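You operate a simulated robot arm through the tools that you are given. There is no shell and no other tool.

Carry out the task below with a simulated robot arm. There is one attempt and no reset: what you move stays moved.

Task
Rewind the green ribbon on the turntable, peg the reel and clip it.

It is judged by the outcome, as a careful person would: the job done as asked, and still so three seconds after it is handed in. It fails if anything else is knocked over, pushed out of place, dropped, spilled or broken.

Robot
A 7-joint arm with a two-finger parallel gripper, fixed in place. Base frame: the origin is at the foot of the arm, x ahead of it, y to its left, z up; the work surface is at about z = 812. Readings come in mm, degrees, newtons and seconds.
Its first joint turns from -149.0 to 149.0 degrees. Payload 3.5 kg.
The TCP is the grasp point between the finger pads, 23 mm short of the fingertips. In the tool frame z runs along the fingers and y along their closing line. The gripper opens to 94 mm. The fingers are 38 mm wide and 10 mm thick; the gripper's body (54 by 96 mm) begins 39 mm behind the TCP.
Orientation is that of the tool frame in the base frame, as [roll, pitch, yaw] about the fixed x, y, z axes, in that order (R = Rz(yaw) Ry(pitch) Rx(roll)). With the fingers straight down and closing along the base's y, the tool's x points along the base's -x, its y along +y and its z along -z.

Tools
- The arm moves only by the tool nudge_tool. Its argument "increments" is a list of rows, each an object (a shift or turn left out is 0, a gripper value left out holds the last) with "jaw": the gripper command, from -1 (shut) to 1 (fully open), values between in proportion; "linear": the shift along the tool's x, y, z in mm, a list of three; "delta_rot": the turn, a rotation vector about the tool's x, y, z in degrees, a list of three. In form: [{"jaw": jaw, "linear": [dx, dy, dz], "delta_rot": [rx, ry, rz]}, ...]. A call has 1 to 20 rows; each row is the pose to reach, as a shift and turn from the pose commanded when the call began, along the tool's axes at that moment. Each row takes 0.2 s and may step no farther than 50 mm and 8.6 degrees from the row before; otherwise, or with a gripper value out of range, the whole call is refused. Where a pose cannot be reached the arm comes as near as it can. A force on the tool above 40 N (or 10 N above the force at the start of the call, whichever is more), or a blocked arm, ends the call early, and 0.2 s more pass. Each finger travels about 153 mm/s and halts on what it meets, pressing with about 38 N; the grip force reading is that of the motor and also rises with nothing between the fingers. The clock runs only during rows and for 0.2 s after the last one: add rows that repeat a pose to give the fingers time. The reply holds the time, the measured pose of the TCP, the force on the tool along the base axes, the opening and the grip force, in the units named above and with some noise, with the torque about the TCP (base axes, N m) and any sound that the robot's microphone picked up, and new pictures: "show" is both (left out), scene, wrist or none.
- Cameras (640 x 400 px; columns grow to the right, rows downward): "scene" is fixed at [46.6, -647.9, 1554.5]; the picture's right is [-0.35, -0.94, 0.00], its down [-0.85, 0.32, -0.42] and it looks along [0.40, -0.15, -0.91] (base axes); focal length 332 px, centre (320, 200). "wrist" rides on the gripper at [86, 16, -75] in the tool frame; the picture's right is [-0.18, 0.98, 0.00], its down [-0.58, -0.11, -0.81] and it looks along [-0.79, -0.15, 0.59] (tool axes); focal length 243 px, centre (320, 200). There is no depth. A picture from a camera that has moved, and an enlarged one, comes with that camera's place and axes in the base frame and with its lens. The place of the scene camera against the robot may be out by one fixed shift of up to 18 mm in any direction.
- zoom(camera, box): a new picture of the part [left, top, right, bottom] of that camera's present view, enlarged. The clock stands still meanwhile.
- job_done(): hands the job in; it is judged then, once.

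Places have to be worked out from the pictures, the camera data and where the tool is seen. Open the gripper and draw the arm clear of the work before you hand the job in, unless the task says otherwise.

The tools are called after "Request:" as name(argument=value, ...) on one line, values as JSON. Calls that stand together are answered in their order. nudge_tool: Moves the arm, as the interface text tells. Its arguments: {"type":"object","properties":{"increments":{"type":"array","items":{"type":"object","properties":{"jaw":{"type":"number"},"linear":{"type":"array","items":{"type":"number"}},"delta_rot":{"type":"array","items":{"type":"number"}}}}},"show":{"type":"string","enum":["both","scene","wrist","none"]}},"required":["increments"]} The other tools are called the same way: zoom (camera, box) takes an enlarged picture of a part of a camera's view; job_done () hands the job in.

At the start:

```text
time: 0.0
tcp_pos: [371.7, -741.7, 1026.8]
tool_rot: [-179.9, 0.0, -180.0]
wrist_force: [-0.5, 0.4, -0.4]
moment: [0.01, -0.03, -0.03]
width: 93.9
grip_force: 0.0
```

scene: 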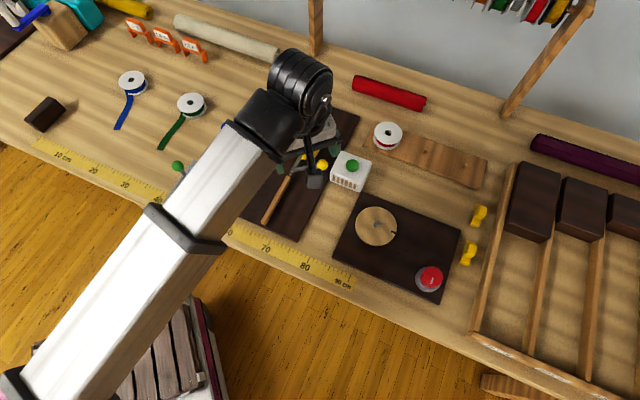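
wrist: 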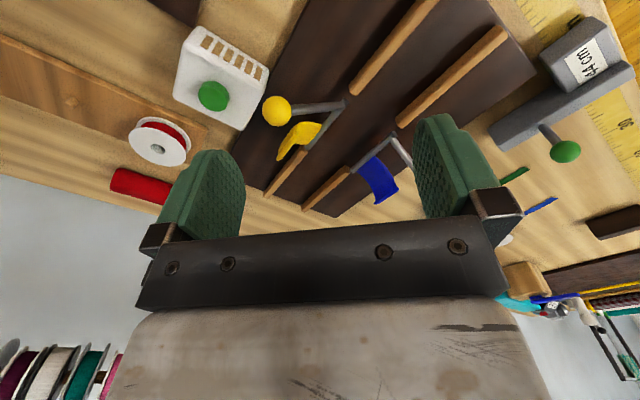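

I'll start by looking closely at the reels, the turntable, the clips and the other fixtures before moving.

Request:
zoom(camera="scene", box=[320, 170, 500, 310])

Request:
zoom(camera="scene", box=[90, 50, 250, 160])

Request:
zoom(camera="scene", box=[230, 100, 410, 220])

Request:
zoom(camera="wrist", box=[440, 0, 640, 260])

Request:
zoom(camera="wrist", box=[120, 0, 440, 220])

Request:
zoom(camera="scene", box=[0, 0, 160, 100])

Request:
zoom(camera="scene", box=[440, 0, 640, 200])

```text
2.86 times, centred on (410, 240) of scene
camera zoom: at [46.6, -647.9, 1554.5], right [-0.35, -0.94, 0.0], down [-0.85, 0.32, -0.42], along [0.4, -0.15, -0.91], focal length 948 px, centre (63, 86)
```

zoom: 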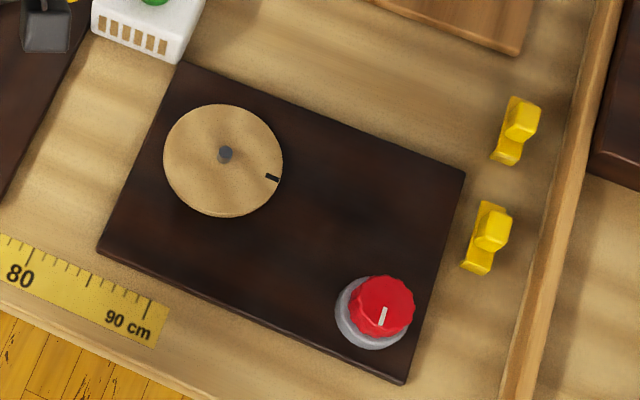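

```text
3.64 times, centred on (170, 105) of scene
camera zoom: at [46.6, -647.9, 1554.5], right [-0.35, -0.94, 0.0], down [-0.85, 0.32, -0.42], along [0.4, -0.15, -0.91], focal length 1207 px, centre (866, 546)
```

zoom: 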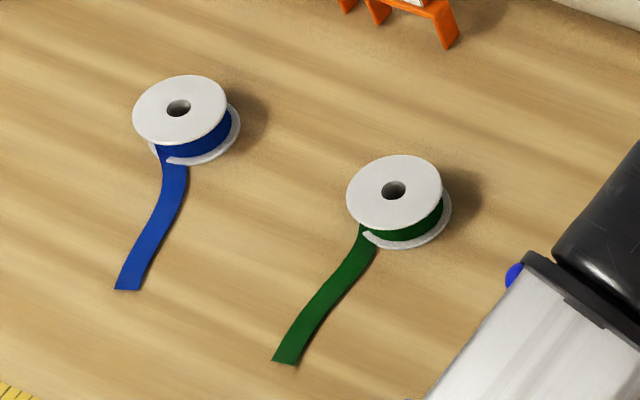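

```text
3.33 times, centred on (320, 160) of scene
camera zoom: at [46.6, -647.9, 1554.5], right [-0.35, -0.94, 0.0], down [-0.85, 0.32, -0.42], along [0.4, -0.15, -0.91], focal length 1106 px, centre (320, 333)
```

zoom: 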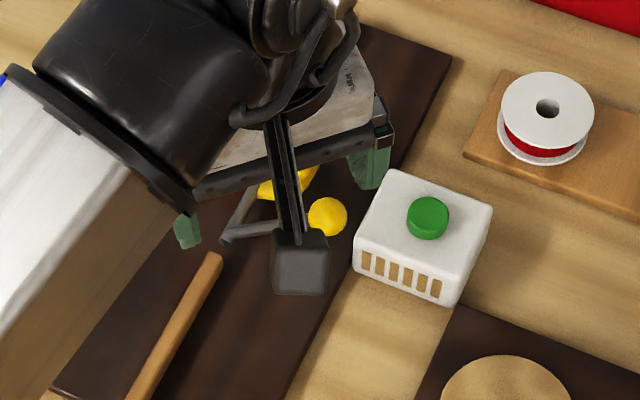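

```text
1.54 times, centred on (540, 130) of wrist
camera zoom: at [283.6, -726.7, 1099.6], right [0.18, 0.98, 0.0], down [0.58, -0.11, 0.81], along [0.79, -0.15, -0.59], focal length 373 px, centre (-18, 308)
```

zoom: 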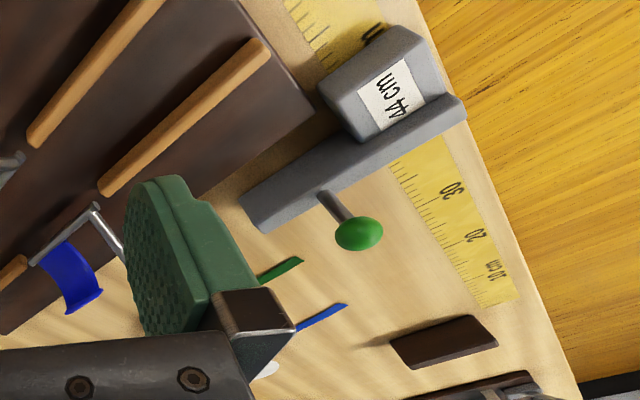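

```text
1.82 times, centred on (280, 110) of wrist
camera zoom: at [283.6, -726.7, 1099.6], right [0.18, 0.98, 0.0], down [0.58, -0.11, 0.81], along [0.79, -0.15, -0.59], focal length 441 px, centre (393, 364)
```

zoom: 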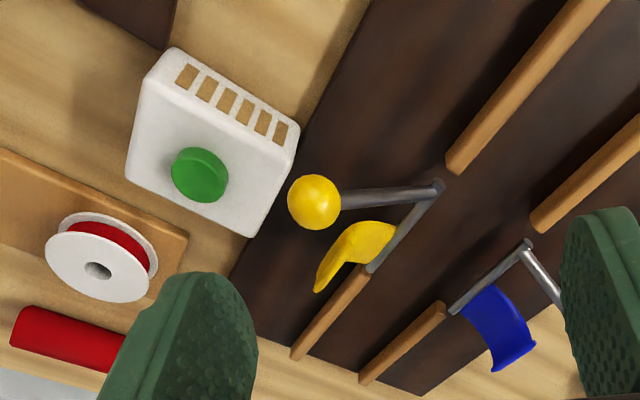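

```text
4.00 times, centred on (80, 50) of scene
camera zoom: at [46.6, -647.9, 1554.5], right [-0.35, -0.94, 0.0], down [-0.85, 0.32, -0.42], along [0.4, -0.15, -0.91], focal length 1328 px, centre (1280, 800)
```

zoom: 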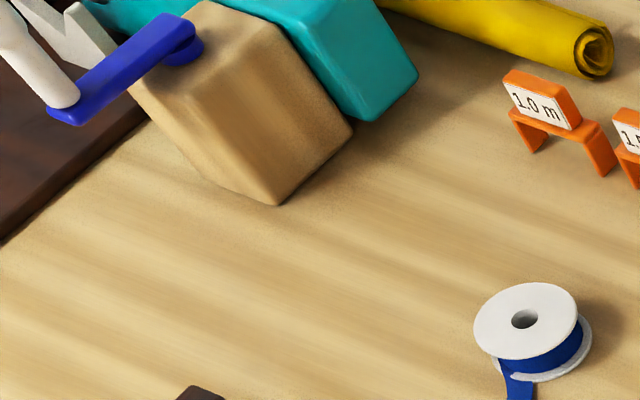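

```text
2.00 times, centred on (540, 100) of scene
camera zoom: at [46.6, -647.9, 1554.5], right [-0.35, -0.94, 0.0], down [-0.85, 0.32, -0.42], along [0.4, -0.15, -0.91], focal length 664 px, centre (-120, 400)
```

zoom: 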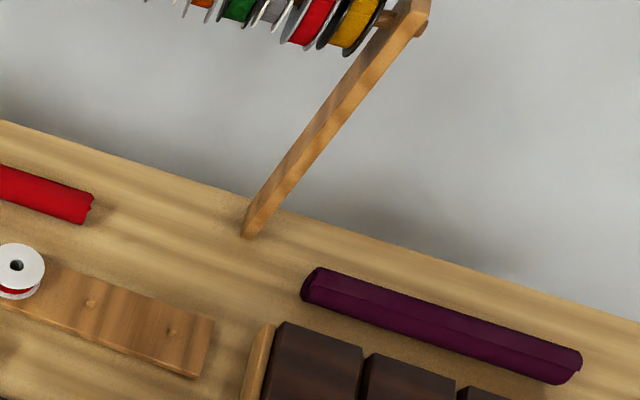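

The turntable has a central spindle and a rim mark, a red knob sits on the same board, and the two yellow clips are to its right. Next I'll zoom in on the wooden board with the red reel, the clips and the knob.

Request:
zoom(camera="scene", box=[350, 110, 500, 200])

Request:
zoom(camera="scene", box=[450, 195, 500, 275])

Request:
zoom(camera="scene", box=[405, 255, 455, 300])

Request:
zoom(camera="scene", box=[365, 115, 410, 155])

Request:
zoom(camera="scene", box=[350, 200, 405, 250])

Request:
zoom(camera="wrist", box=[100, 90, 220, 210])

Request:
zoom(camera="scene", box=[460, 150, 640, 400])

```text
4.27 times, centred on (425, 155) of scene
camera zoom: at [46.6, -647.9, 1554.5], right [-0.35, -0.94, 0.0], down [-0.85, 0.32, -0.42], along [0.4, -0.15, -0.91], focal length 1416 px, centre (-128, 392)
```

zoom: 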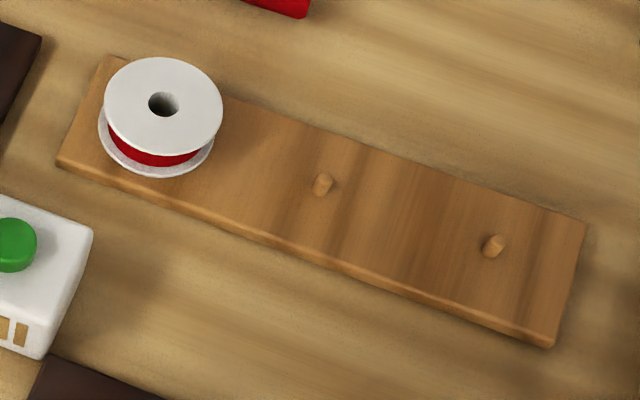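

```text
5.00 times, centred on (475, 235) of scene
camera zoom: at [46.6, -647.9, 1554.5], right [-0.35, -0.94, 0.0], down [-0.85, 0.32, -0.42], along [0.4, -0.15, -0.91], focal length 1660 px, centre (-455, 25)
```

zoom: 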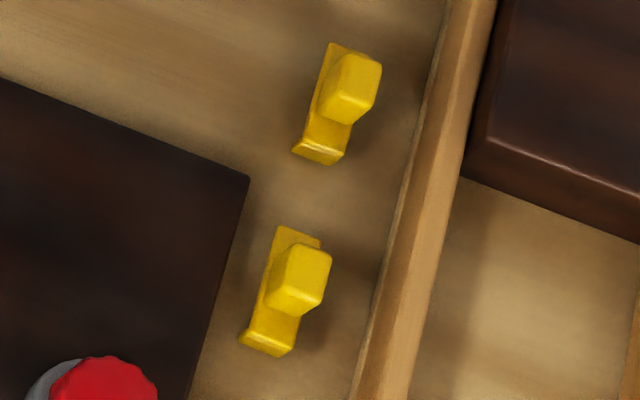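

```text
8.89 times, centred on (430, 278) of scene
camera zoom: at [46.6, -647.9, 1554.5], right [-0.35, -0.94, 0.0], down [-0.85, 0.32, -0.42], along [0.4, -0.15, -0.91], focal length 2951 px, centre (-658, -489)
```

zoom: 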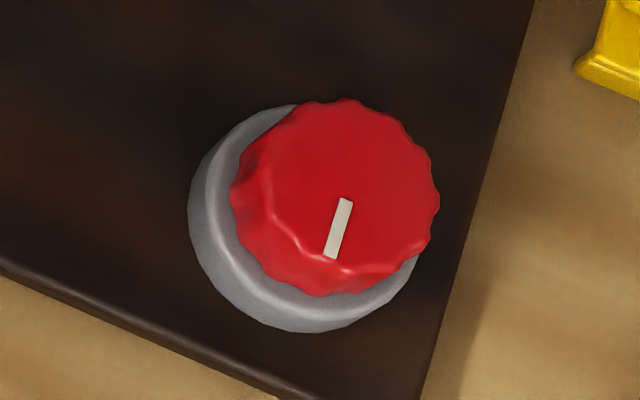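

```text
10.00 times, centred on (388, 135) of scene
camera zoom: at [46.6, -647.9, 1554.5], right [-0.35, -0.94, 0.0], down [-0.85, 0.32, -0.42], along [0.4, -0.15, -0.91], focal length 3320 px, centre (-355, 850)
```

zoom: 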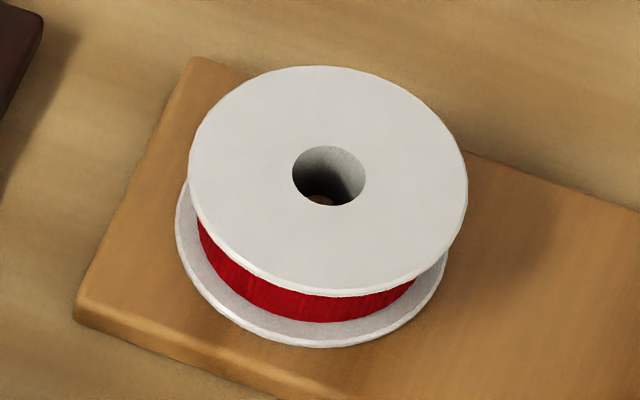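

```text
8.00 times, centred on (378, 225) of scene
camera zoom: at [46.6, -647.9, 1554.5], right [-0.35, -0.94, 0.0], down [-0.85, 0.32, -0.42], along [0.4, -0.15, -0.91], focal length 2656 px, centre (-140, 0)
```

zoom: 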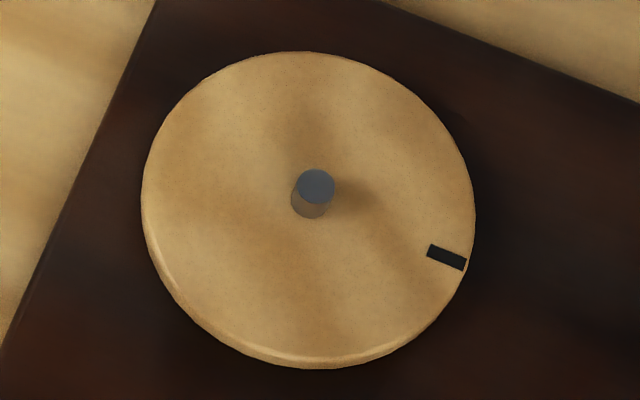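

```text
3.33 times, centred on (160, 150) of wrist
camera zoom: at [283.6, -726.7, 1099.6], right [0.18, 0.98, 0.0], down [0.58, -0.11, 0.81], along [0.79, -0.15, -0.59], focal length 809 px, centre (853, 367)
```

zoom: 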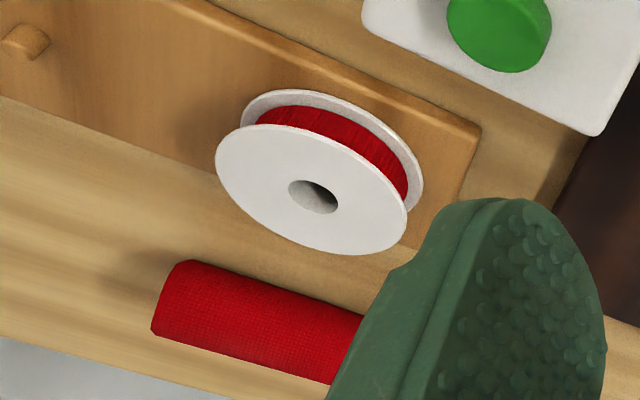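

```text
1.60 times, centred on (550, 275) of scene
camera zoom: at [46.6, -647.9, 1554.5], right [-0.35, -0.94, 0.0], down [-0.85, 0.32, -0.42], along [0.4, -0.15, -0.91], focal length 531 px, centre (-48, 80)
```

zoom: 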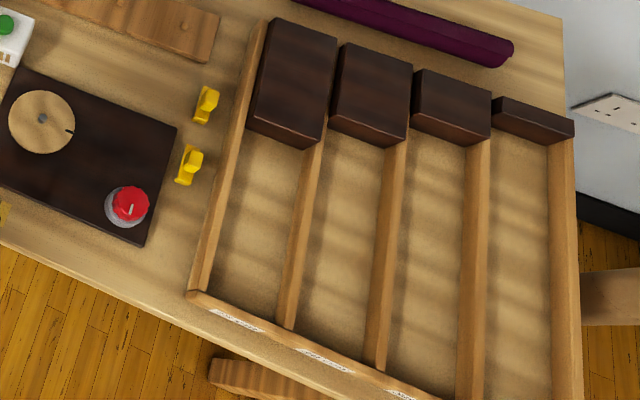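

The layout is as follows:
- **Pegboard:** the red reel is on one peg and two pegs are free. It lies about 1.1 m from the base, so it needs a tilted reach.
- **Turntable:** it has a spindle at roughly (252,-864), and a knob.
- **Green reel:** it is near (760,-535) with its tail loose.

I'll move the wrist camera to look closely at the green reel.

Request:
nudge_tool(increments=[{"linear": [0, 0, -30]}, {"linear": [-15, 45, -30]}, {"linear": [-31, 89, -30]}, {"linear": [-47, 134, -30]}, {"linear": [-63, 179, -30]}, {"linear": [-79, 223, -30]}, {"linear": [-96, 264, -30]}])

```text
time: 1.6
tcp_pos: [467.7, -479.0, 1055.4]
tool_rot: [-179.8, 0.0, 180.0]
wrist_force: [0.4, 0.8, -0.3]
moment: [-0.02, -0.02, -0.03]
width: 93.8
grip_force: 0.1
camera wrist: at [380.1, -461.9, 1128.8], right [0.19, 0.98, 0.0], down [0.58, -0.11, 0.81], along [0.79, -0.15, -0.59], focal length 243 px, centre (320, 200)
```

scene: 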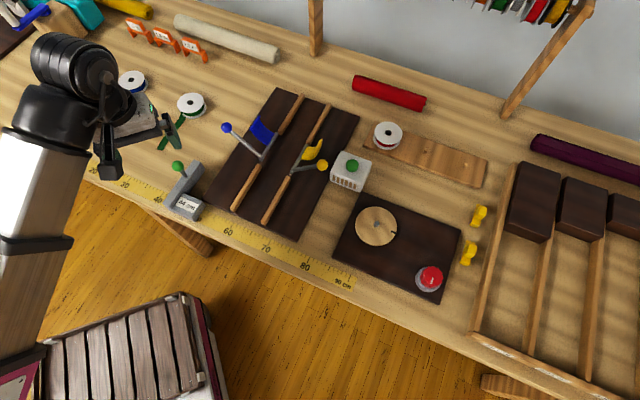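
wrist: 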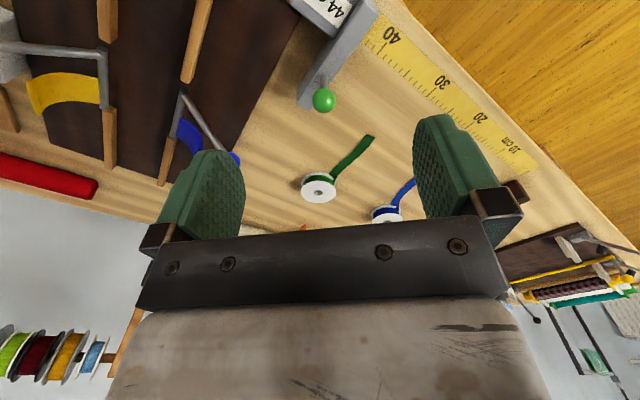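

The green reel is in view between the fingers, so I'll enlarge it.

Request:
zoom(camera="wrist", box=[280, 125, 420, 235])

Request:
zoom(camera="scene", box=[150, 75, 380, 225])

Request:
zoom(camera="scene", box=[150, 80, 220, 160])

```text
3.64 times, centred on (350, 180) of wrist
camera zoom: at [380.1, -461.9, 1128.8], right [0.19, 0.98, 0.0], down [0.58, -0.11, 0.81], along [0.79, -0.15, -0.59], focal length 882 px, centre (211, 273)
```

zoom: 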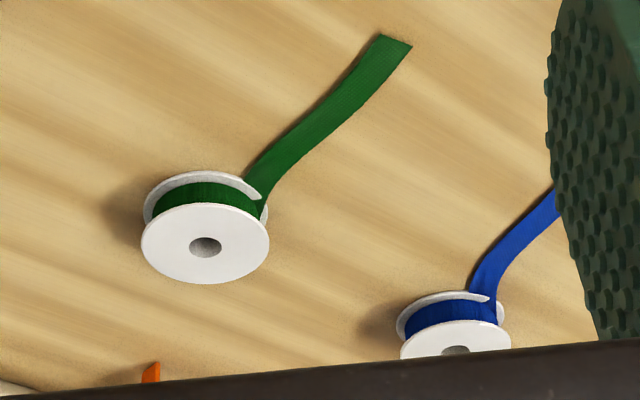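

```text
2.67 times, centred on (265, 150) of scene
camera zoom: at [46.6, -647.9, 1554.5], right [-0.35, -0.94, 0.0], down [-0.85, 0.32, -0.42], along [0.4, -0.15, -0.91], focal length 885 px, centre (467, 333)
```

zoom: 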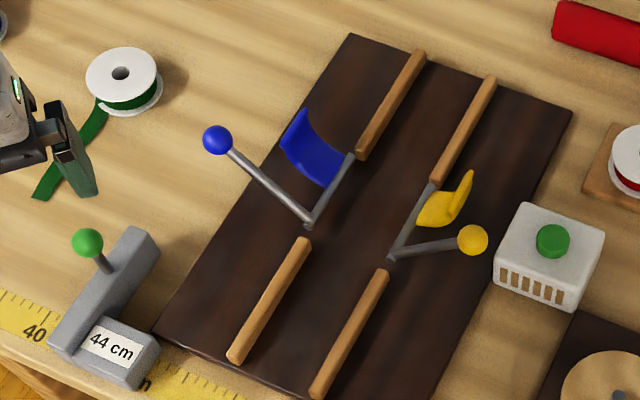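

```text
5.00 times, centred on (185, 120) of scene
camera zoom: at [46.6, -647.9, 1554.5], right [-0.35, -0.94, 0.0], down [-0.85, 0.32, -0.42], along [0.4, -0.15, -0.91], focal length 1660 px, centre (995, 600)
```

zoom: 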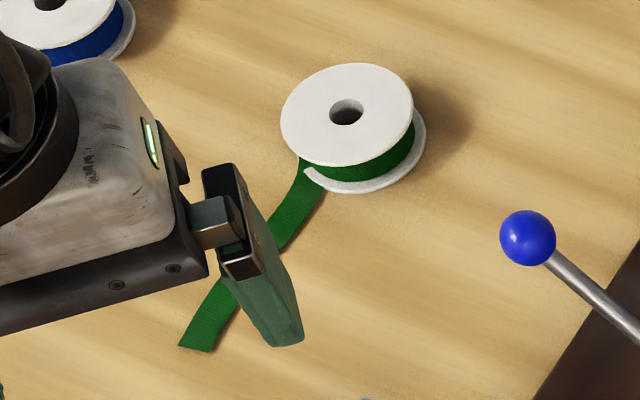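

Seen from above, the tail leaves the core's left side, so winding it in means turning clockwise. The wrist view puts the reel near (743,-534). I'll go above it with the fingers closing along a ~27° bearing, which keeps them off the tail.

Request:
nudge_tool(increments=[{"linear": [-35, -7, 0], "delta_rot": [0, 0, 7.9]}, {"linear": [-70, -14, 0], "delta_rot": [0, 0, 15.8]}, {"linear": [-105, -21, 0], "delta_rot": [0, 0, 23.7]}, {"linear": [-140, -28, 15], "delta_rot": [0, 0, 31.6]}, {"linear": [-175, -35, 35], "delta_rot": [0, 0, 39.5]}, {"linear": [-210, -42, 60], "delta_rot": [0, 0, 47.4]}, {"linear": [-245, -49, 85], "delta_rot": [0, 0, 55.3]}, {"linear": [-275, -55, 110], "delta_rot": [0, 0, 63]}, {"linear": [-275, -55, 110], "delta_rot": [0, 0, 63]}])

```text
time: 2.0
tcp_pos: [498.7, -484.5, 1054.8]
tool_rot: [-179.6, -0.2, 174.8]
wrist_force: [-7.7, -18.5, -6.3]
moment: [1.56, -1.27, 1.94]
width: 94.1
grip_force: 0.1
stopped in row 2: the force on the tool passed its limit at 119 N (the readings are from after the stop); the commanded pose is now the measured one
camera wrist: at [413.4, -460.7, 1128.3], right [0.27, 0.96, -0.01], down [0.57, -0.16, 0.81], along [0.77, -0.22, -0.59], focal length 243 px, centre (320, 200)
```

scene: 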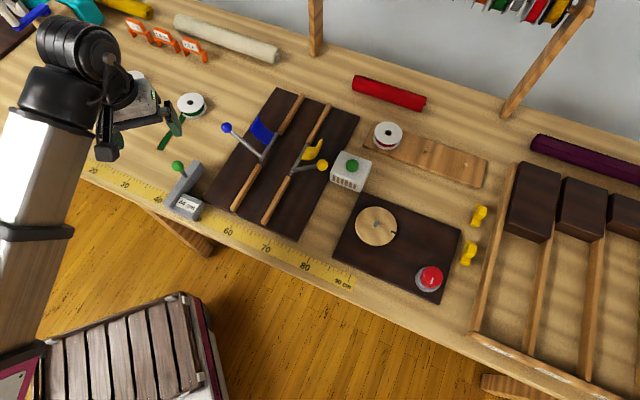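
wrist: 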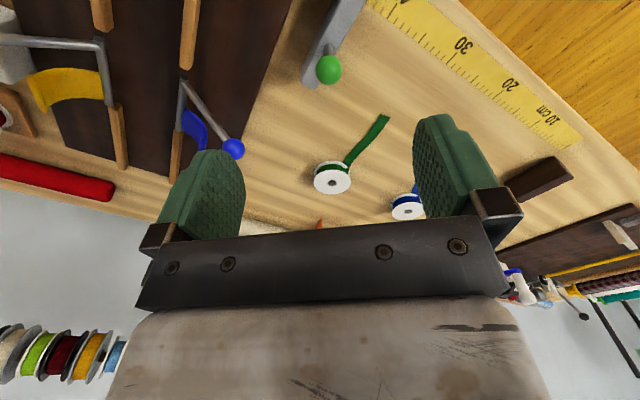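

The call stopped on a strong force in mid-air. The camera stalk most likely touched the forearm as it swung inward. I'll rotate the other way so the camera swings outward.

Request:
nudge_tool(increments=[{"delta_rot": [0, 0, -8]}, {"delta_rot": [0, 0, -16]}, {"delta_rot": [0, 0, -24]}, {"delta_rot": [0, 0, -32]}, {"delta_rot": [0, 0, -40]}, {"delta_rot": [0, 0, -48]}, {"delta_rot": [0, 0, -56]}, {"delta_rot": [0, 0, -64]}])

```text
time: 3.8
tcp_pos: [498.8, -485.6, 1053.7]
tool_rot: [179.9, -0.4, -121.4]
wrist_force: [0.5, 0.5, 0.6]
moment: [0.0, 0.01, -0.02]
width: 94.1
grip_force: 0.0
camera wrist: at [439.1, -550.2, 1129.0], right [-0.74, 0.67, 0.0], down [0.4, 0.44, 0.8], along [0.54, 0.6, -0.6], focal length 243 px, centre (320, 200)
```

scene: 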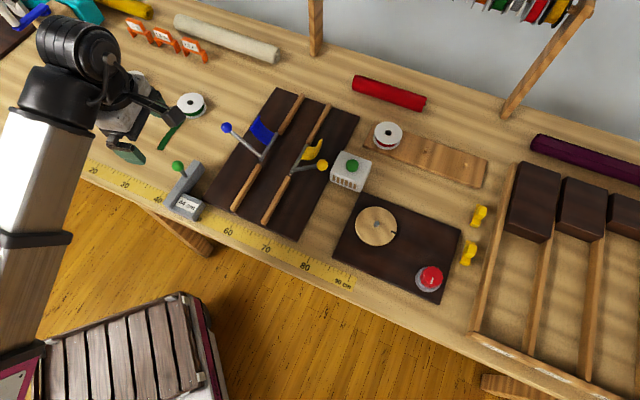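
wrist: 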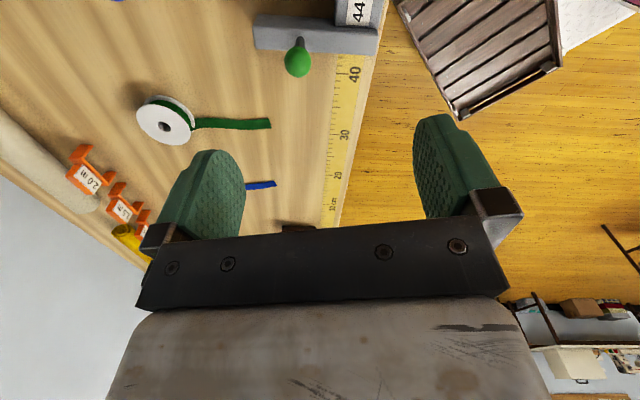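

The rotation was free this time. I'll continue to a yaw of about -63° and move above the reel.

Request:
nudge_tool(increments=[{"linear": [-11, -29, 0], "delta_rot": [0, 0, -7.3]}, {"linear": [-21, -58, 0], "delta_rot": [0, 0, -14.6]}, {"linear": [-32, -87, 5], "delta_rot": [0, 0, -21.9]}, {"linear": [-43, -117, 20], "delta_rot": [0, 0, -29.2]}, {"linear": [-54, -146, 40], "delta_rot": [0, 0, -36.5]}, {"linear": [-65, -175, 60], "delta_rot": [0, 0, -43.8]}, {"linear": [-75, -205, 80], "delta_rot": [0, 0, -51.1]}, {"linear": [-85.9, -233.7, 100], "delta_rot": [0, 0, -58.4]}, {"linear": [-85.9, -233.7, 100], "delta_rot": [0, 0, -58.4]}])

```text
time: 5.8
tcp_pos: [741.0, -533.0, 953.3]
tool_rot: [179.6, -0.2, -62.9]
wrist_force: [-0.5, -0.4, -0.2]
moment: [0.03, 0.01, -0.02]
width: 93.9
grip_force: 0.1
camera wrist: at [766.7, -617.7, 1027.5], right [-0.96, -0.28, 0.01], down [-0.16, 0.57, 0.8], along [-0.23, 0.77, -0.59], focal length 243 px, centre (320, 200)
```

scene: 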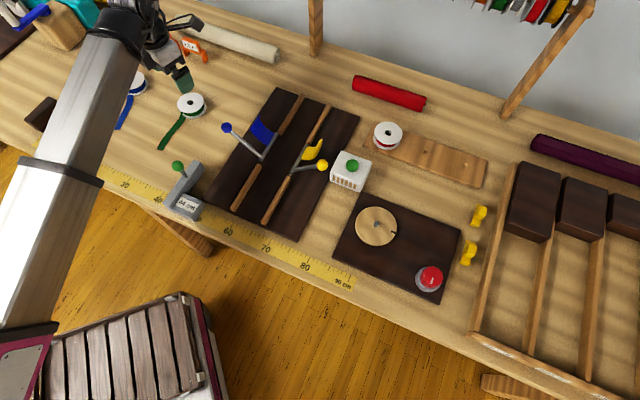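
wrist: 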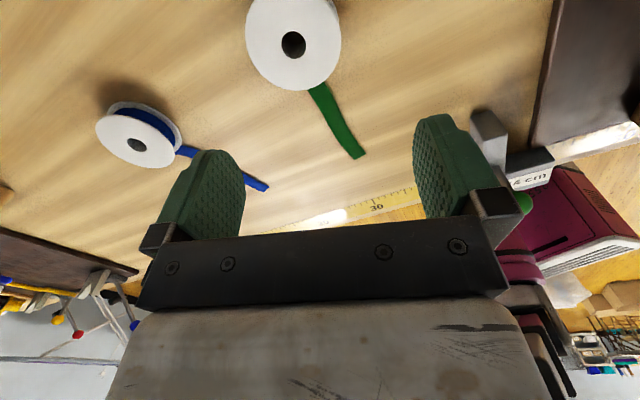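

Combining both wrist views puts the reel centre near (763,-540) with its top at about z 832. I'll centre over it and come down to z≈885 for another look.

Request:
nudge_tool(increments=[{"linear": [8, -8, 25]}, {"linear": [16.3, -16.4, 50]}, {"linear": [16.3, -16.4, 68]}, {"linear": [16.3, -16.4, 68]}])

```text
time: 6.8
tcp_pos: [763.5, -540.3, 885.1]
tool_rot: [179.6, -0.2, -63.1]
wrist_force: [0.2, -0.5, 0.1]
moment: [0.01, 0.03, -0.04]
width: 94.1
grip_force: 0.1
camera wrist: at [788.3, -625.6, 959.5], right [-0.96, -0.28, 0.01], down [-0.16, 0.57, 0.8], along [-0.23, 0.77, -0.59], focal length 243 px, centre (320, 200)
```

scene: 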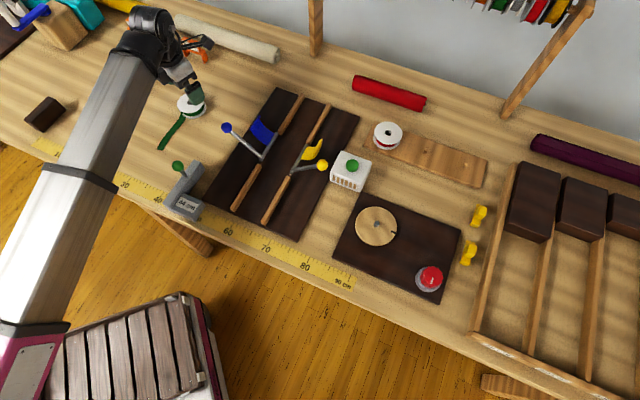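
wrist: 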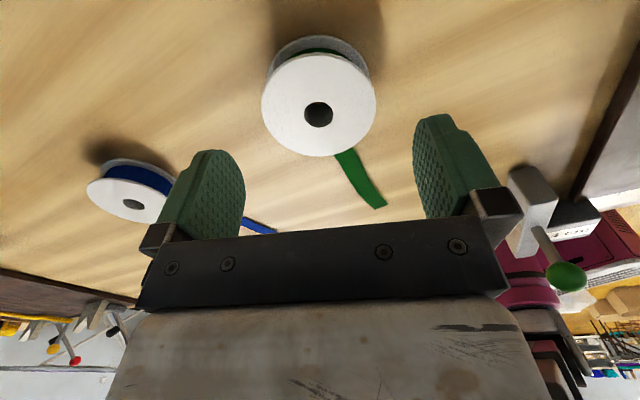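

The reel hole is centred under the gripper at about (763.5,-541). I'll descend gently to z≈839 with the fingers open, then look again.

Request:
nudge_tool(increments=[{"linear": [0, 0, 12]}, {"linear": [0.5, 0.5, 24]}, {"linear": [0.5, 0.5, 36]}, {"linear": [0.5, 0.5, 46]}, {"linear": [0.5, 0.5, 46]}])

```text
time: 8.0
tcp_pos: [764.2, -541.7, 838.5]
tool_rot: [179.7, -0.2, -63.0]
wrist_force: [-0.1, 0.5, -0.2]
moment: [0.02, -0.03, 0.01]
width: 94.0
grip_force: 0.0
camera wrist: at [787.7, -626.5, 913.6], right [-0.96, -0.28, 0.01], down [-0.16, 0.57, 0.8], along [-0.23, 0.77, -0.59], focal length 243 px, centre (320, 200)
```

scene: 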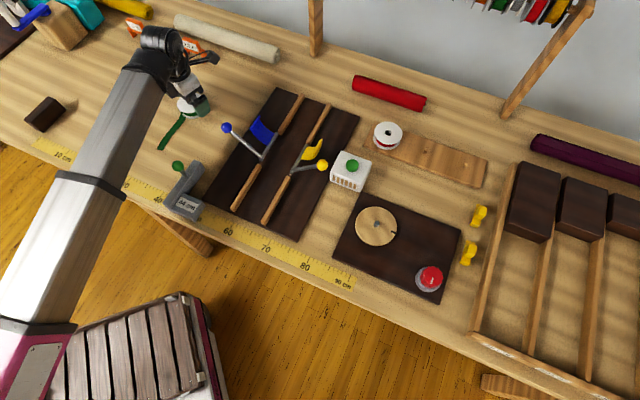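
wrist: 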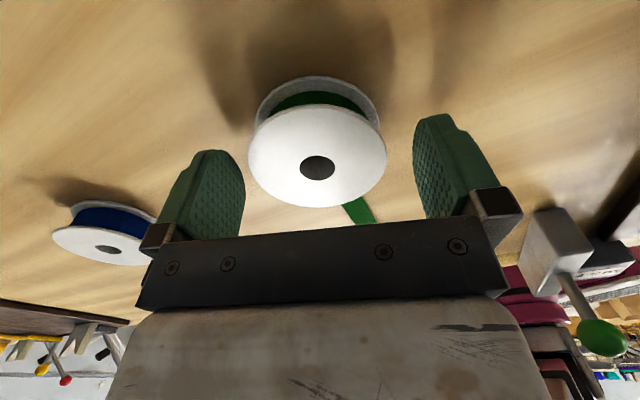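

The reel sits centred between the fingers and the tail is clear of both. Closing now.

Request:
nudge_tool(increments=[{"jaw": 0.2}, {"jaw": -1}, {"jaw": -1}, {"jaw": -1}])

```text
time: 9.0
tcp_pos: [763.4, -541.9, 839.9]
tool_rot: [179.6, -0.2, -63.1]
wrist_force: [-1.0, 0.1, 2.6]
moment: [0.07, -0.06, 0.05]
width: 69.7
grip_force: 38.1
camera wrist: at [787.6, -626.5, 913.7], right [-0.96, -0.28, 0.01], down [-0.16, 0.57, 0.8], along [-0.23, 0.77, -0.59], focal length 243 px, centre (320, 200)
```

scene: 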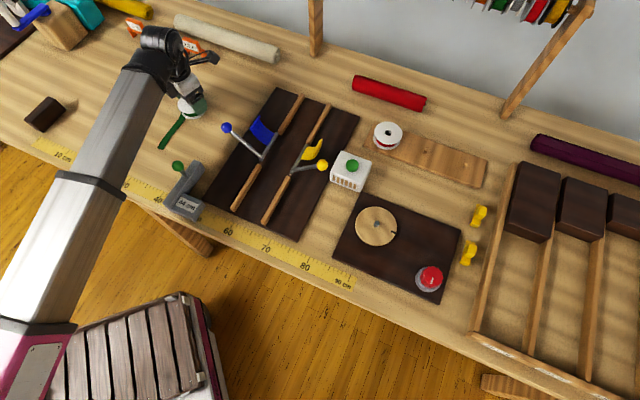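
wrist: 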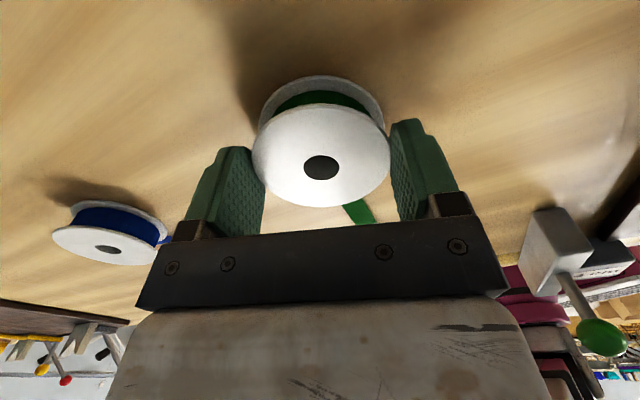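

The reel is held at 69.7 mm width. I'll lift it straight up and check the tail.

Request:
nudge_tool(increments=[{"linear": [0, 0, -10]}, {"linear": [0, 0, -30]}, {"linear": [0, 0, -60]}, {"linear": [0, 0, -100]}, {"linear": [0, 0, -140]}, {"linear": [0, 0, -180]}, {"linear": [0, 0, -180]}])

```text
time: 10.6
tcp_pos: [766.3, -540.8, 1019.0]
tool_rot: [179.6, -0.1, -63.1]
wrist_force: [-0.4, 0.5, -0.7]
moment: [0.03, 0.02, -0.04]
width: 70.0
grip_force: 38.0
camera wrist: at [788.6, -624.8, 1092.8], right [-0.96, -0.28, 0.01], down [-0.16, 0.57, 0.8], along [-0.23, 0.77, -0.59], focal length 243 px, centre (320, 200)
```

scene: 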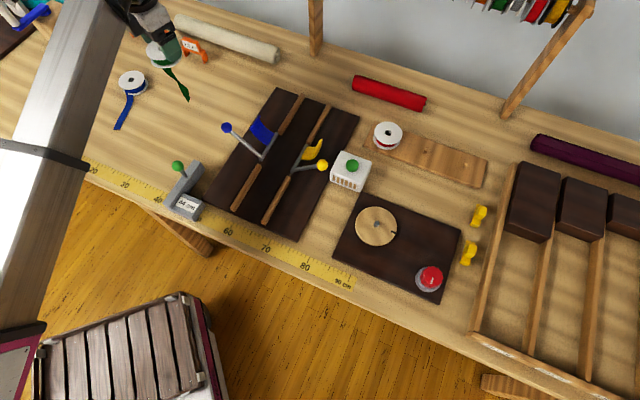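
wrist: 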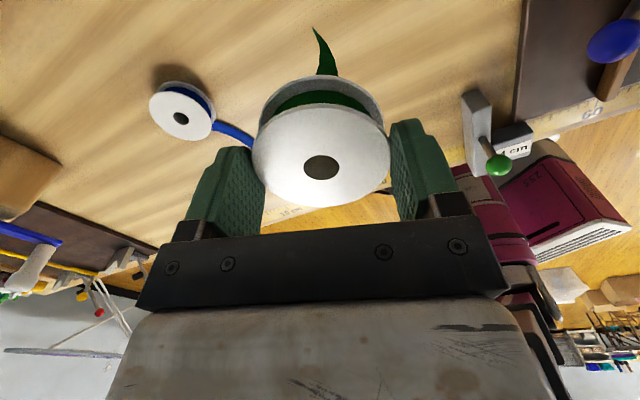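

The reel is up and its tail hangs below. I'll raise it slightly and carry it over toward the turntable, stopping short so I can locate the spindle with the wrist camera.

Request:
nudge_tool(increments=[{"linear": [0, 10, -25]}, {"linear": [1, 40, -41]}, {"linear": [2, 82, -41]}, {"linear": [3, 125, -41]}, {"linear": [4, 168, -41]}, {"linear": [5, 211, -41]}, {"linear": [6, 254, -41]}, {"linear": [7, 297, -41]}, {"linear": [9, 340, -41]}, {"linear": [10, 383, -41]}, {"linear": [11, 426, -41]}, {"linear": [12, 469, -41]}, {"linear": [13, 512, -41]}, {"linear": [14, 550, -41]}, {"linear": [15, 585, -41]}, {"linear": [15, 608, -41]}, {"linear": [15, 608, -41]}])

```text
time: 14.2
tcp_pos: [319.9, -791.1, 1066.6]
tool_rot: [-178.9, 0.2, -71.7]
wrist_force: [0.6, -0.3, -0.7]
moment: [0.0, -0.01, -0.02]
width: 69.8
grip_force: 37.5
out of reach, approached as far as the arm can: row 11, 12, 13, 14, 15, 16, 17
camera wrist: at [328.8, -878.9, 1140.1], right [-0.99, -0.13, -0.02], down [-0.09, 0.58, 0.81], along [-0.1, 0.8, -0.59], focal length 243 px, centre (320, 200)
```

scene: 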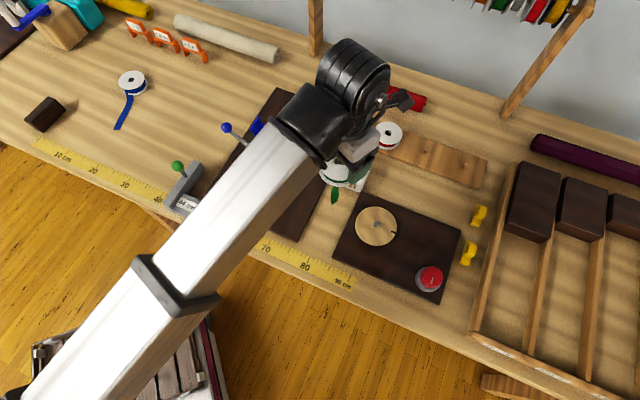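
wrist: 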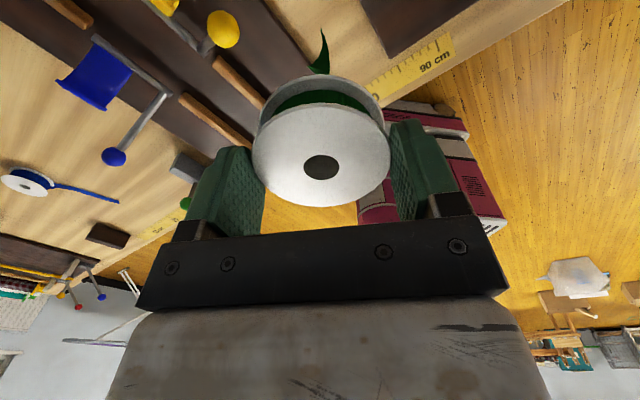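

Past about this point the wrist joint reached its limit, with the tool x axis near radial. I'll turn the tool back about 25° so the pose becomes reachable again.

Request:
nudge_tool(increments=[{"delta_rot": [0, 0, 8]}, {"delta_rot": [0, 0, 16]}, {"delta_rot": [0, 0, 25]}, {"delta_rot": [0, 0, 25]}])

```text
refused: row 3 steps farther than a row can; nothing moved
```

Turning back in steps of at most 8.3°.

Request:
nudge_tool(increments=[{"delta_rot": [0, 0, 8]}, {"delta_rot": [0, 0, 16]}, {"delta_rot": [0, 0, 24]}, {"delta_rot": [0, 0, 24]}])

```text
time: 15.2
tcp_pos: [318.2, -791.6, 1067.9]
tool_rot: [-179.1, 0.5, -95.7]
wrist_force: [0.1, 0.3, -0.4]
moment: [0.03, 0.03, 0.01]
width: 69.6
grip_force: 38.4
camera wrist: at [291.8, -876.5, 1139.9], right [-0.96, 0.28, -0.01], down [0.15, 0.56, 0.81], along [0.24, 0.78, -0.58], focal length 243 px, centre (320, 200)
```

scene: 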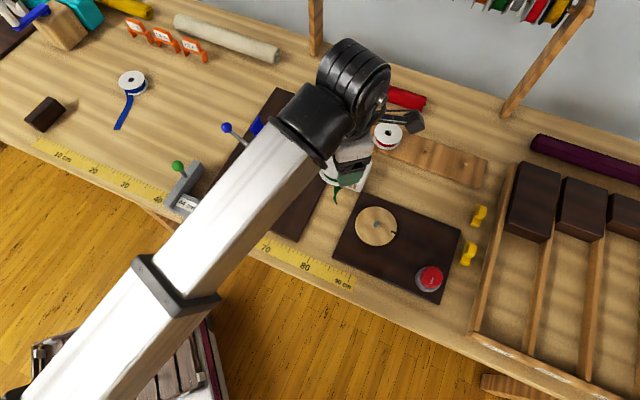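
wrist: 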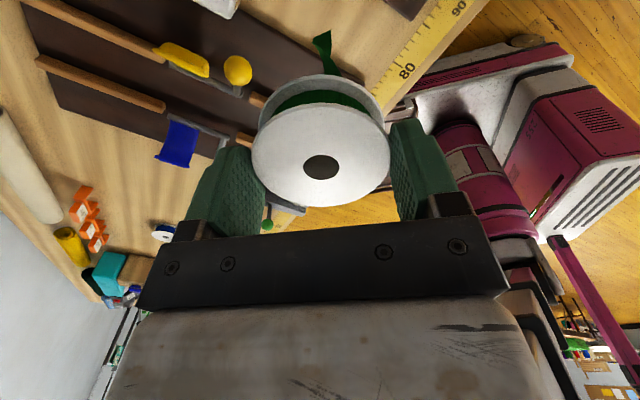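

Now I'll move to just beyond the turntable, staying high, so the camera can look back and down at the spindle past the reel.

Request:
nudge_tool(increments=[{"linear": [38, 17, 0], "delta_rot": [-0.9, 0.5, 0]}, {"linear": [76, 34, 0], "delta_rot": [-0.9, 0.5, 0]}, {"linear": [114, 51, 0], "delta_rot": [-0.9, 0.5, 0]}, {"linear": [114, 51, 0], "delta_rot": [-0.9, 0.5, 0]}])

```text
time: 16.2
tcp_pos: [255.6, -899.0, 1065.3]
tool_rot: [180.0, 0.0, -95.7]
wrist_force: [-0.7, 0.3, -0.3]
moment: [0.04, -0.02, 0.0]
width: 69.7
grip_force: 38.6
camera wrist: at [230.7, -984.0, 1139.6], right [-0.96, 0.28, 0.0], down [0.17, 0.57, 0.81], along [0.23, 0.77, -0.59], focal length 243 px, centre (320, 200)
```

scene: 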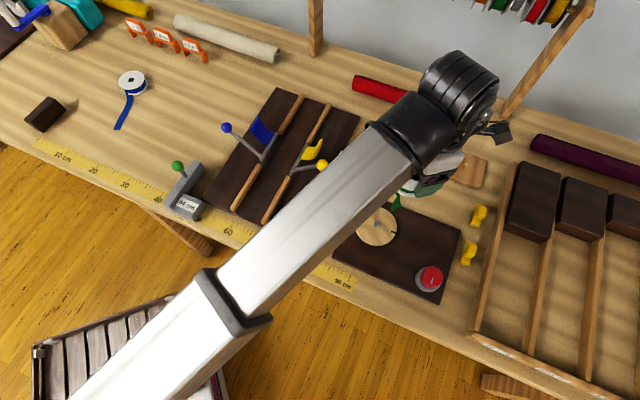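
wrist: 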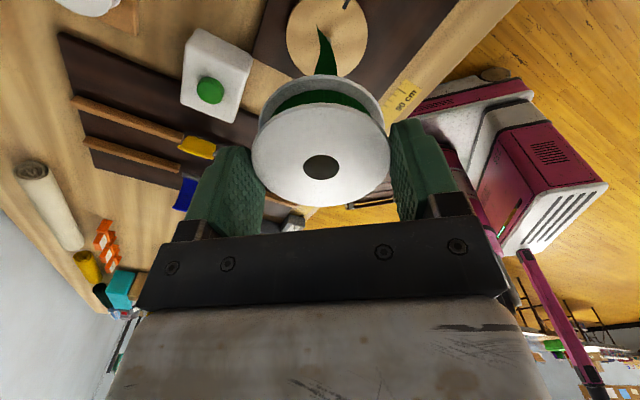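

The disc is visible past the reel, though the tail covers its centre. Zooming in.

Request:
zoom(camera="wrist", box=[250, 0, 410, 100])

Request:
zoom(camera="scene", box=[340, 150, 480, 260])

```text
4.00 times, centred on (330, 50) of wrist
camera zoom: at [230.7, -984.0, 1139.6], right [-0.96, 0.28, 0.0], down [0.17, 0.57, 0.81], along [0.23, 0.77, -0.59], focal length 970 px, centre (280, 800)
```

zoom: 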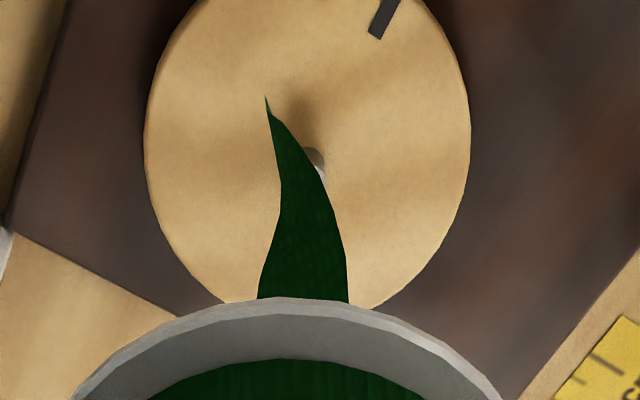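

```text
3.64 times, centred on (410, 205) of scene
camera zoom: at [46.6, -647.9, 1554.5], right [-0.35, -0.94, 0.0], down [-0.85, 0.32, -0.42], along [0.4, -0.15, -0.91], focal length 1207 px, centre (-7, 182)
```

zoom: 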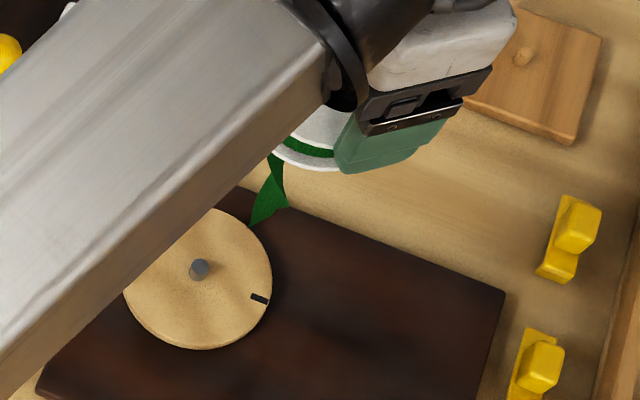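

The tail hides the spindle but the disc centre comes out near (254.5,-876). I'll slide sideways about 45 mm to see the spindle clear of the tail.

Request:
nudge_tool(increments=[{"linear": [0, 25, 0]}, {"linear": [0, 45, 0]}, {"linear": [0, 45, 0]}, {"linear": [0, 45, 0]}], show="none")

Request:
zoom(camera="wrist", box=[210, 0, 370, 100])

Request:
zoom(camera="scene", box=[340, 150, 500, 290])

```text
time: 17.2
tcp_pos: [211.9, -896.2, 1064.6]
tool_rot: [180.0, -0.1, -95.7]
wrist_force: [0.3, 0.6, -0.9]
moment: [0.01, 0.0, 0.03]
width: 69.8
grip_force: 38.0
```

```text
4.00 times, centred on (290, 50) of wrist
camera zoom: at [186.5, -980.0, 1139.4], right [-0.96, 0.28, 0.0], down [0.17, 0.57, 0.81], along [0.23, 0.77, -0.59], focal length 970 px, centre (440, 800)
```

zoom: 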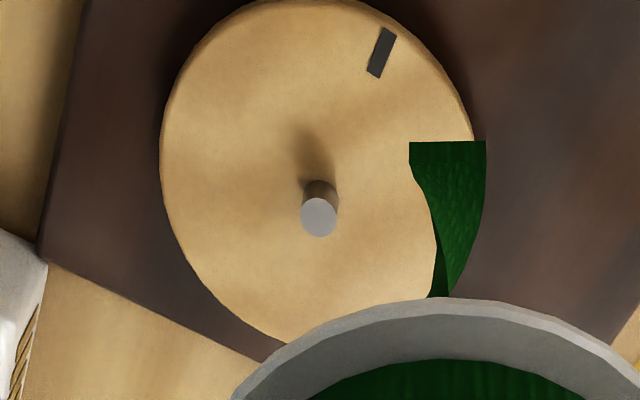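

```text
2.86 times, centred on (420, 220) of scene
camera zoom: at [46.6, -647.9, 1554.5], right [-0.35, -0.94, 0.0], down [-0.85, 0.32, -0.42], along [0.4, -0.15, -0.91], focal length 948 px, centre (34, 143)
```

zoom: 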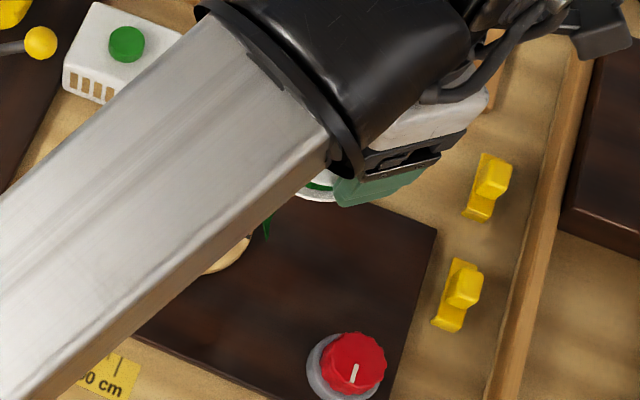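

From two views the spindle is at about (255,-871), with the disc top near z 830 and the spindle top near 841. I'll pull back inward, lower there and then move outward, so the tail trails behind instead of folding under the reel.

Request:
nudge_tool(increments=[{"linear": [-43, 10, 15]}, {"linear": [-86, 20, 35]}, {"linear": [-128.7, 30, 65]}, {"linear": [-128.7, 30, 105]}, {"linear": [-128.7, 30, 145]}, {"linear": [-128.7, 30, 174]}, {"linear": [-115, 20, 174]}, {"linear": [-95, 6, 174]}, {"linear": [-75, -8, 174]}, {"linear": [-55, -22, 174]}, {"linear": [-40, -33, 174]}, {"linear": [-29.8, -40.1, 174]}, {"linear": [-29.8, -40.1, 174]}])

```text
refused: row 3 steps farther than a row can; nothing moved
```

The same path with smaller steps.

Request:
nudge_tool(increments=[{"linear": [-40, 8, 12]}, {"linear": [-80, 18, 30]}, {"linear": [-115, 26, 55]}, {"linear": [-128.7, 30, 90]}, {"linear": [-128.7, 30, 125]}, {"linear": [-128.7, 30, 155]}, {"linear": [-128.7, 30, 174]}, {"linear": [-115, 20, 174]}, {"linear": [-95, 6, 174]}, {"linear": [-75, -8, 174]}, {"linear": [-55, -22, 174]}, {"linear": [-40, -33, 174]}, {"linear": [-29.8, -40.1, 174]}, {"linear": [-29.8, -40.1, 174]}])

```text
time: 20.2
tcp_pos: [253.6, -870.0, 891.3]
tool_rot: [180.0, 0.0, -95.7]
wrist_force: [0.3, 0.0, -1.3]
moment: [-0.01, 0.03, 0.0]
width: 69.6
grip_force: 38.0
camera wrist: at [228.6, -954.5, 965.2], right [-0.96, 0.28, 0.0], down [0.17, 0.57, 0.81], along [0.23, 0.77, -0.59], focal length 243 px, centre (320, 200)
```

scene: 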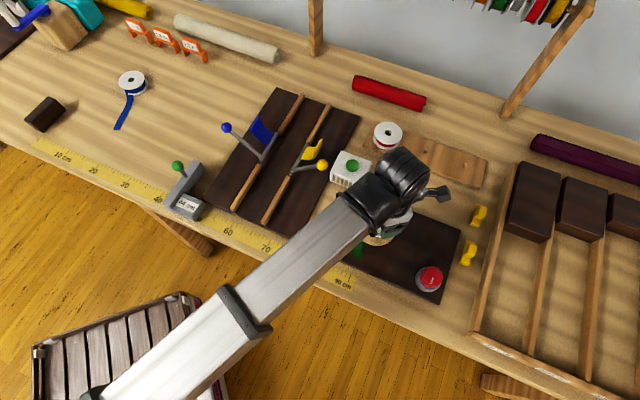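
wrist: 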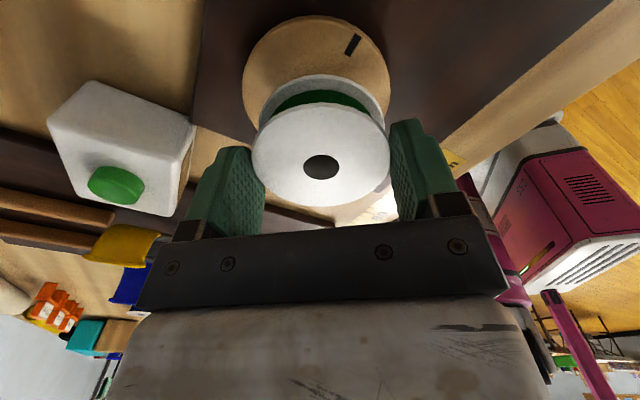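

The reel is over the disc with the tail trailing inward. I'll zoom in to check alignment and where the tail lies.

Request:
zoom(camera="wrist", box=[220, 0, 420, 125])

Request:
zoom(camera="scene", box=[320, 180, 480, 300])

```text
3.20 times, centred on (320, 62) of wrist
camera zoom: at [228.6, -954.5, 965.2], right [-0.96, 0.28, 0.0], down [0.17, 0.57, 0.81], along [0.23, 0.77, -0.59], focal length 776 px, centre (320, 640)
```

zoom: 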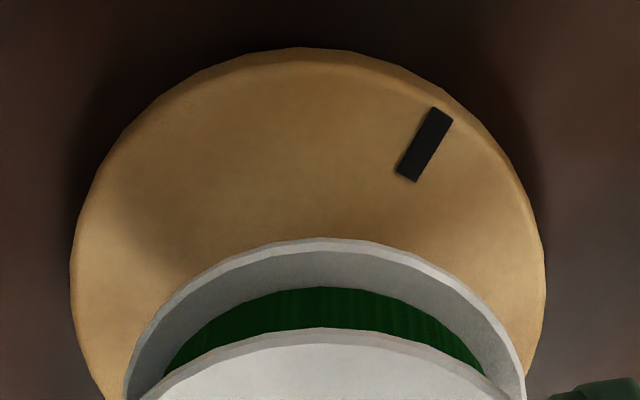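

```text
3.33 times, centred on (400, 240) of scene
camera zoom: at [46.6, -647.9, 1554.5], right [-0.35, -0.94, 0.0], down [-0.85, 0.32, -0.42], along [0.4, -0.15, -0.91], focal length 1106 px, centre (53, 67)
```

zoom: 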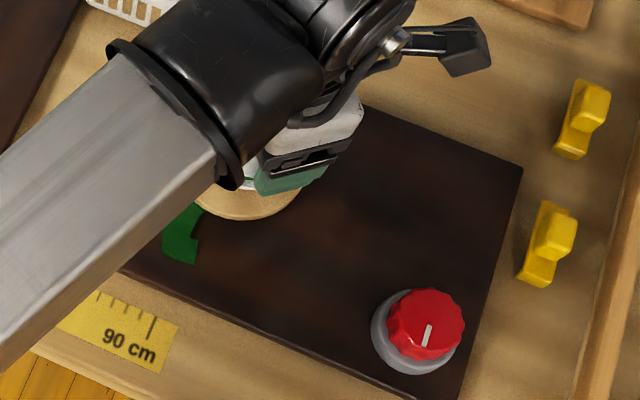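

Comparing the disc edges with the lower flange, the reel sits about 2.5 mm off laterally. I'll correct that and descend part of the way.

Request:
nudge_tool(increments=[{"linear": [0.4, -2.6, 0]}, {"linear": [0.4, -2.6, 7]}, {"linear": [0.4, -2.6, 14]}, {"linear": [0.4, -2.6, 19]}, {"linear": [0.4, -2.6, 19]}], show="wrist")

Request:
zoom(camera="wrist", box=[220, 20, 420, 145])

```text
time: 21.4
tcp_pos: [257.5, -870.4, 873.8]
tool_rot: [-180.0, 0.0, -95.7]
wrist_force: [0.2, -0.2, 0.4]
moment: [0.04, -0.03, 0.02]
width: 69.5
grip_force: 37.9
camera wrist: at [231.2, -955.5, 946.1], right [-0.96, 0.28, 0.0], down [0.17, 0.57, 0.81], along [0.23, 0.77, -0.59], focal length 243 px, centre (320, 200)
```

wrist: 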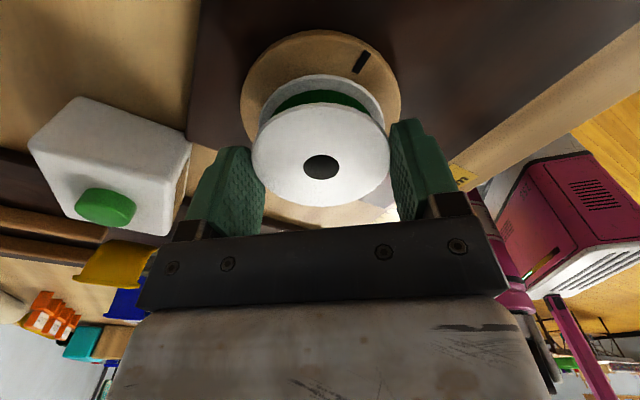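

```text
3.20 times, centred on (320, 82) of wrist
camera zoom: at [231.2, -955.5, 946.1], right [-0.96, 0.28, 0.0], down [0.17, 0.57, 0.81], along [0.23, 0.77, -0.59], focal length 776 px, centre (320, 576)
```

zoom: 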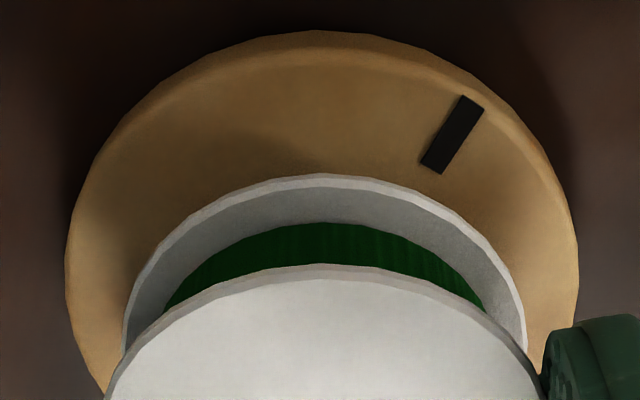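

Laterally it now looks aligned. I'll check the fore-aft alignment with the scene camera before going lower.

Request:
zoom(camera="scene", box=[345, 190, 425, 260])

```text
5.71 times, centred on (385, 225) of scene
camera zoom: at [46.6, -647.9, 1554.5], right [-0.35, -0.94, 0.0], down [-0.85, 0.32, -0.42], along [0.4, -0.15, -0.91], focal length 1897 px, centre (-51, 57)
```

zoom: 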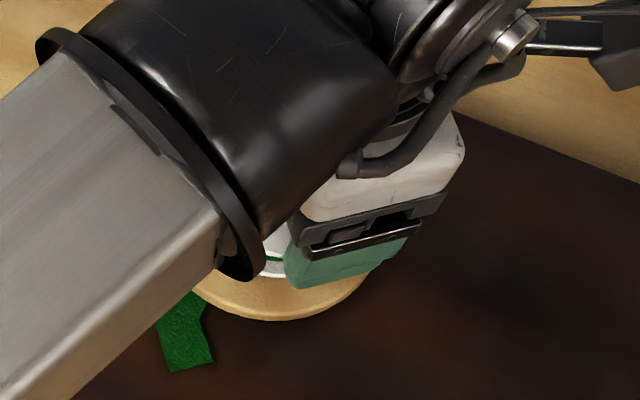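

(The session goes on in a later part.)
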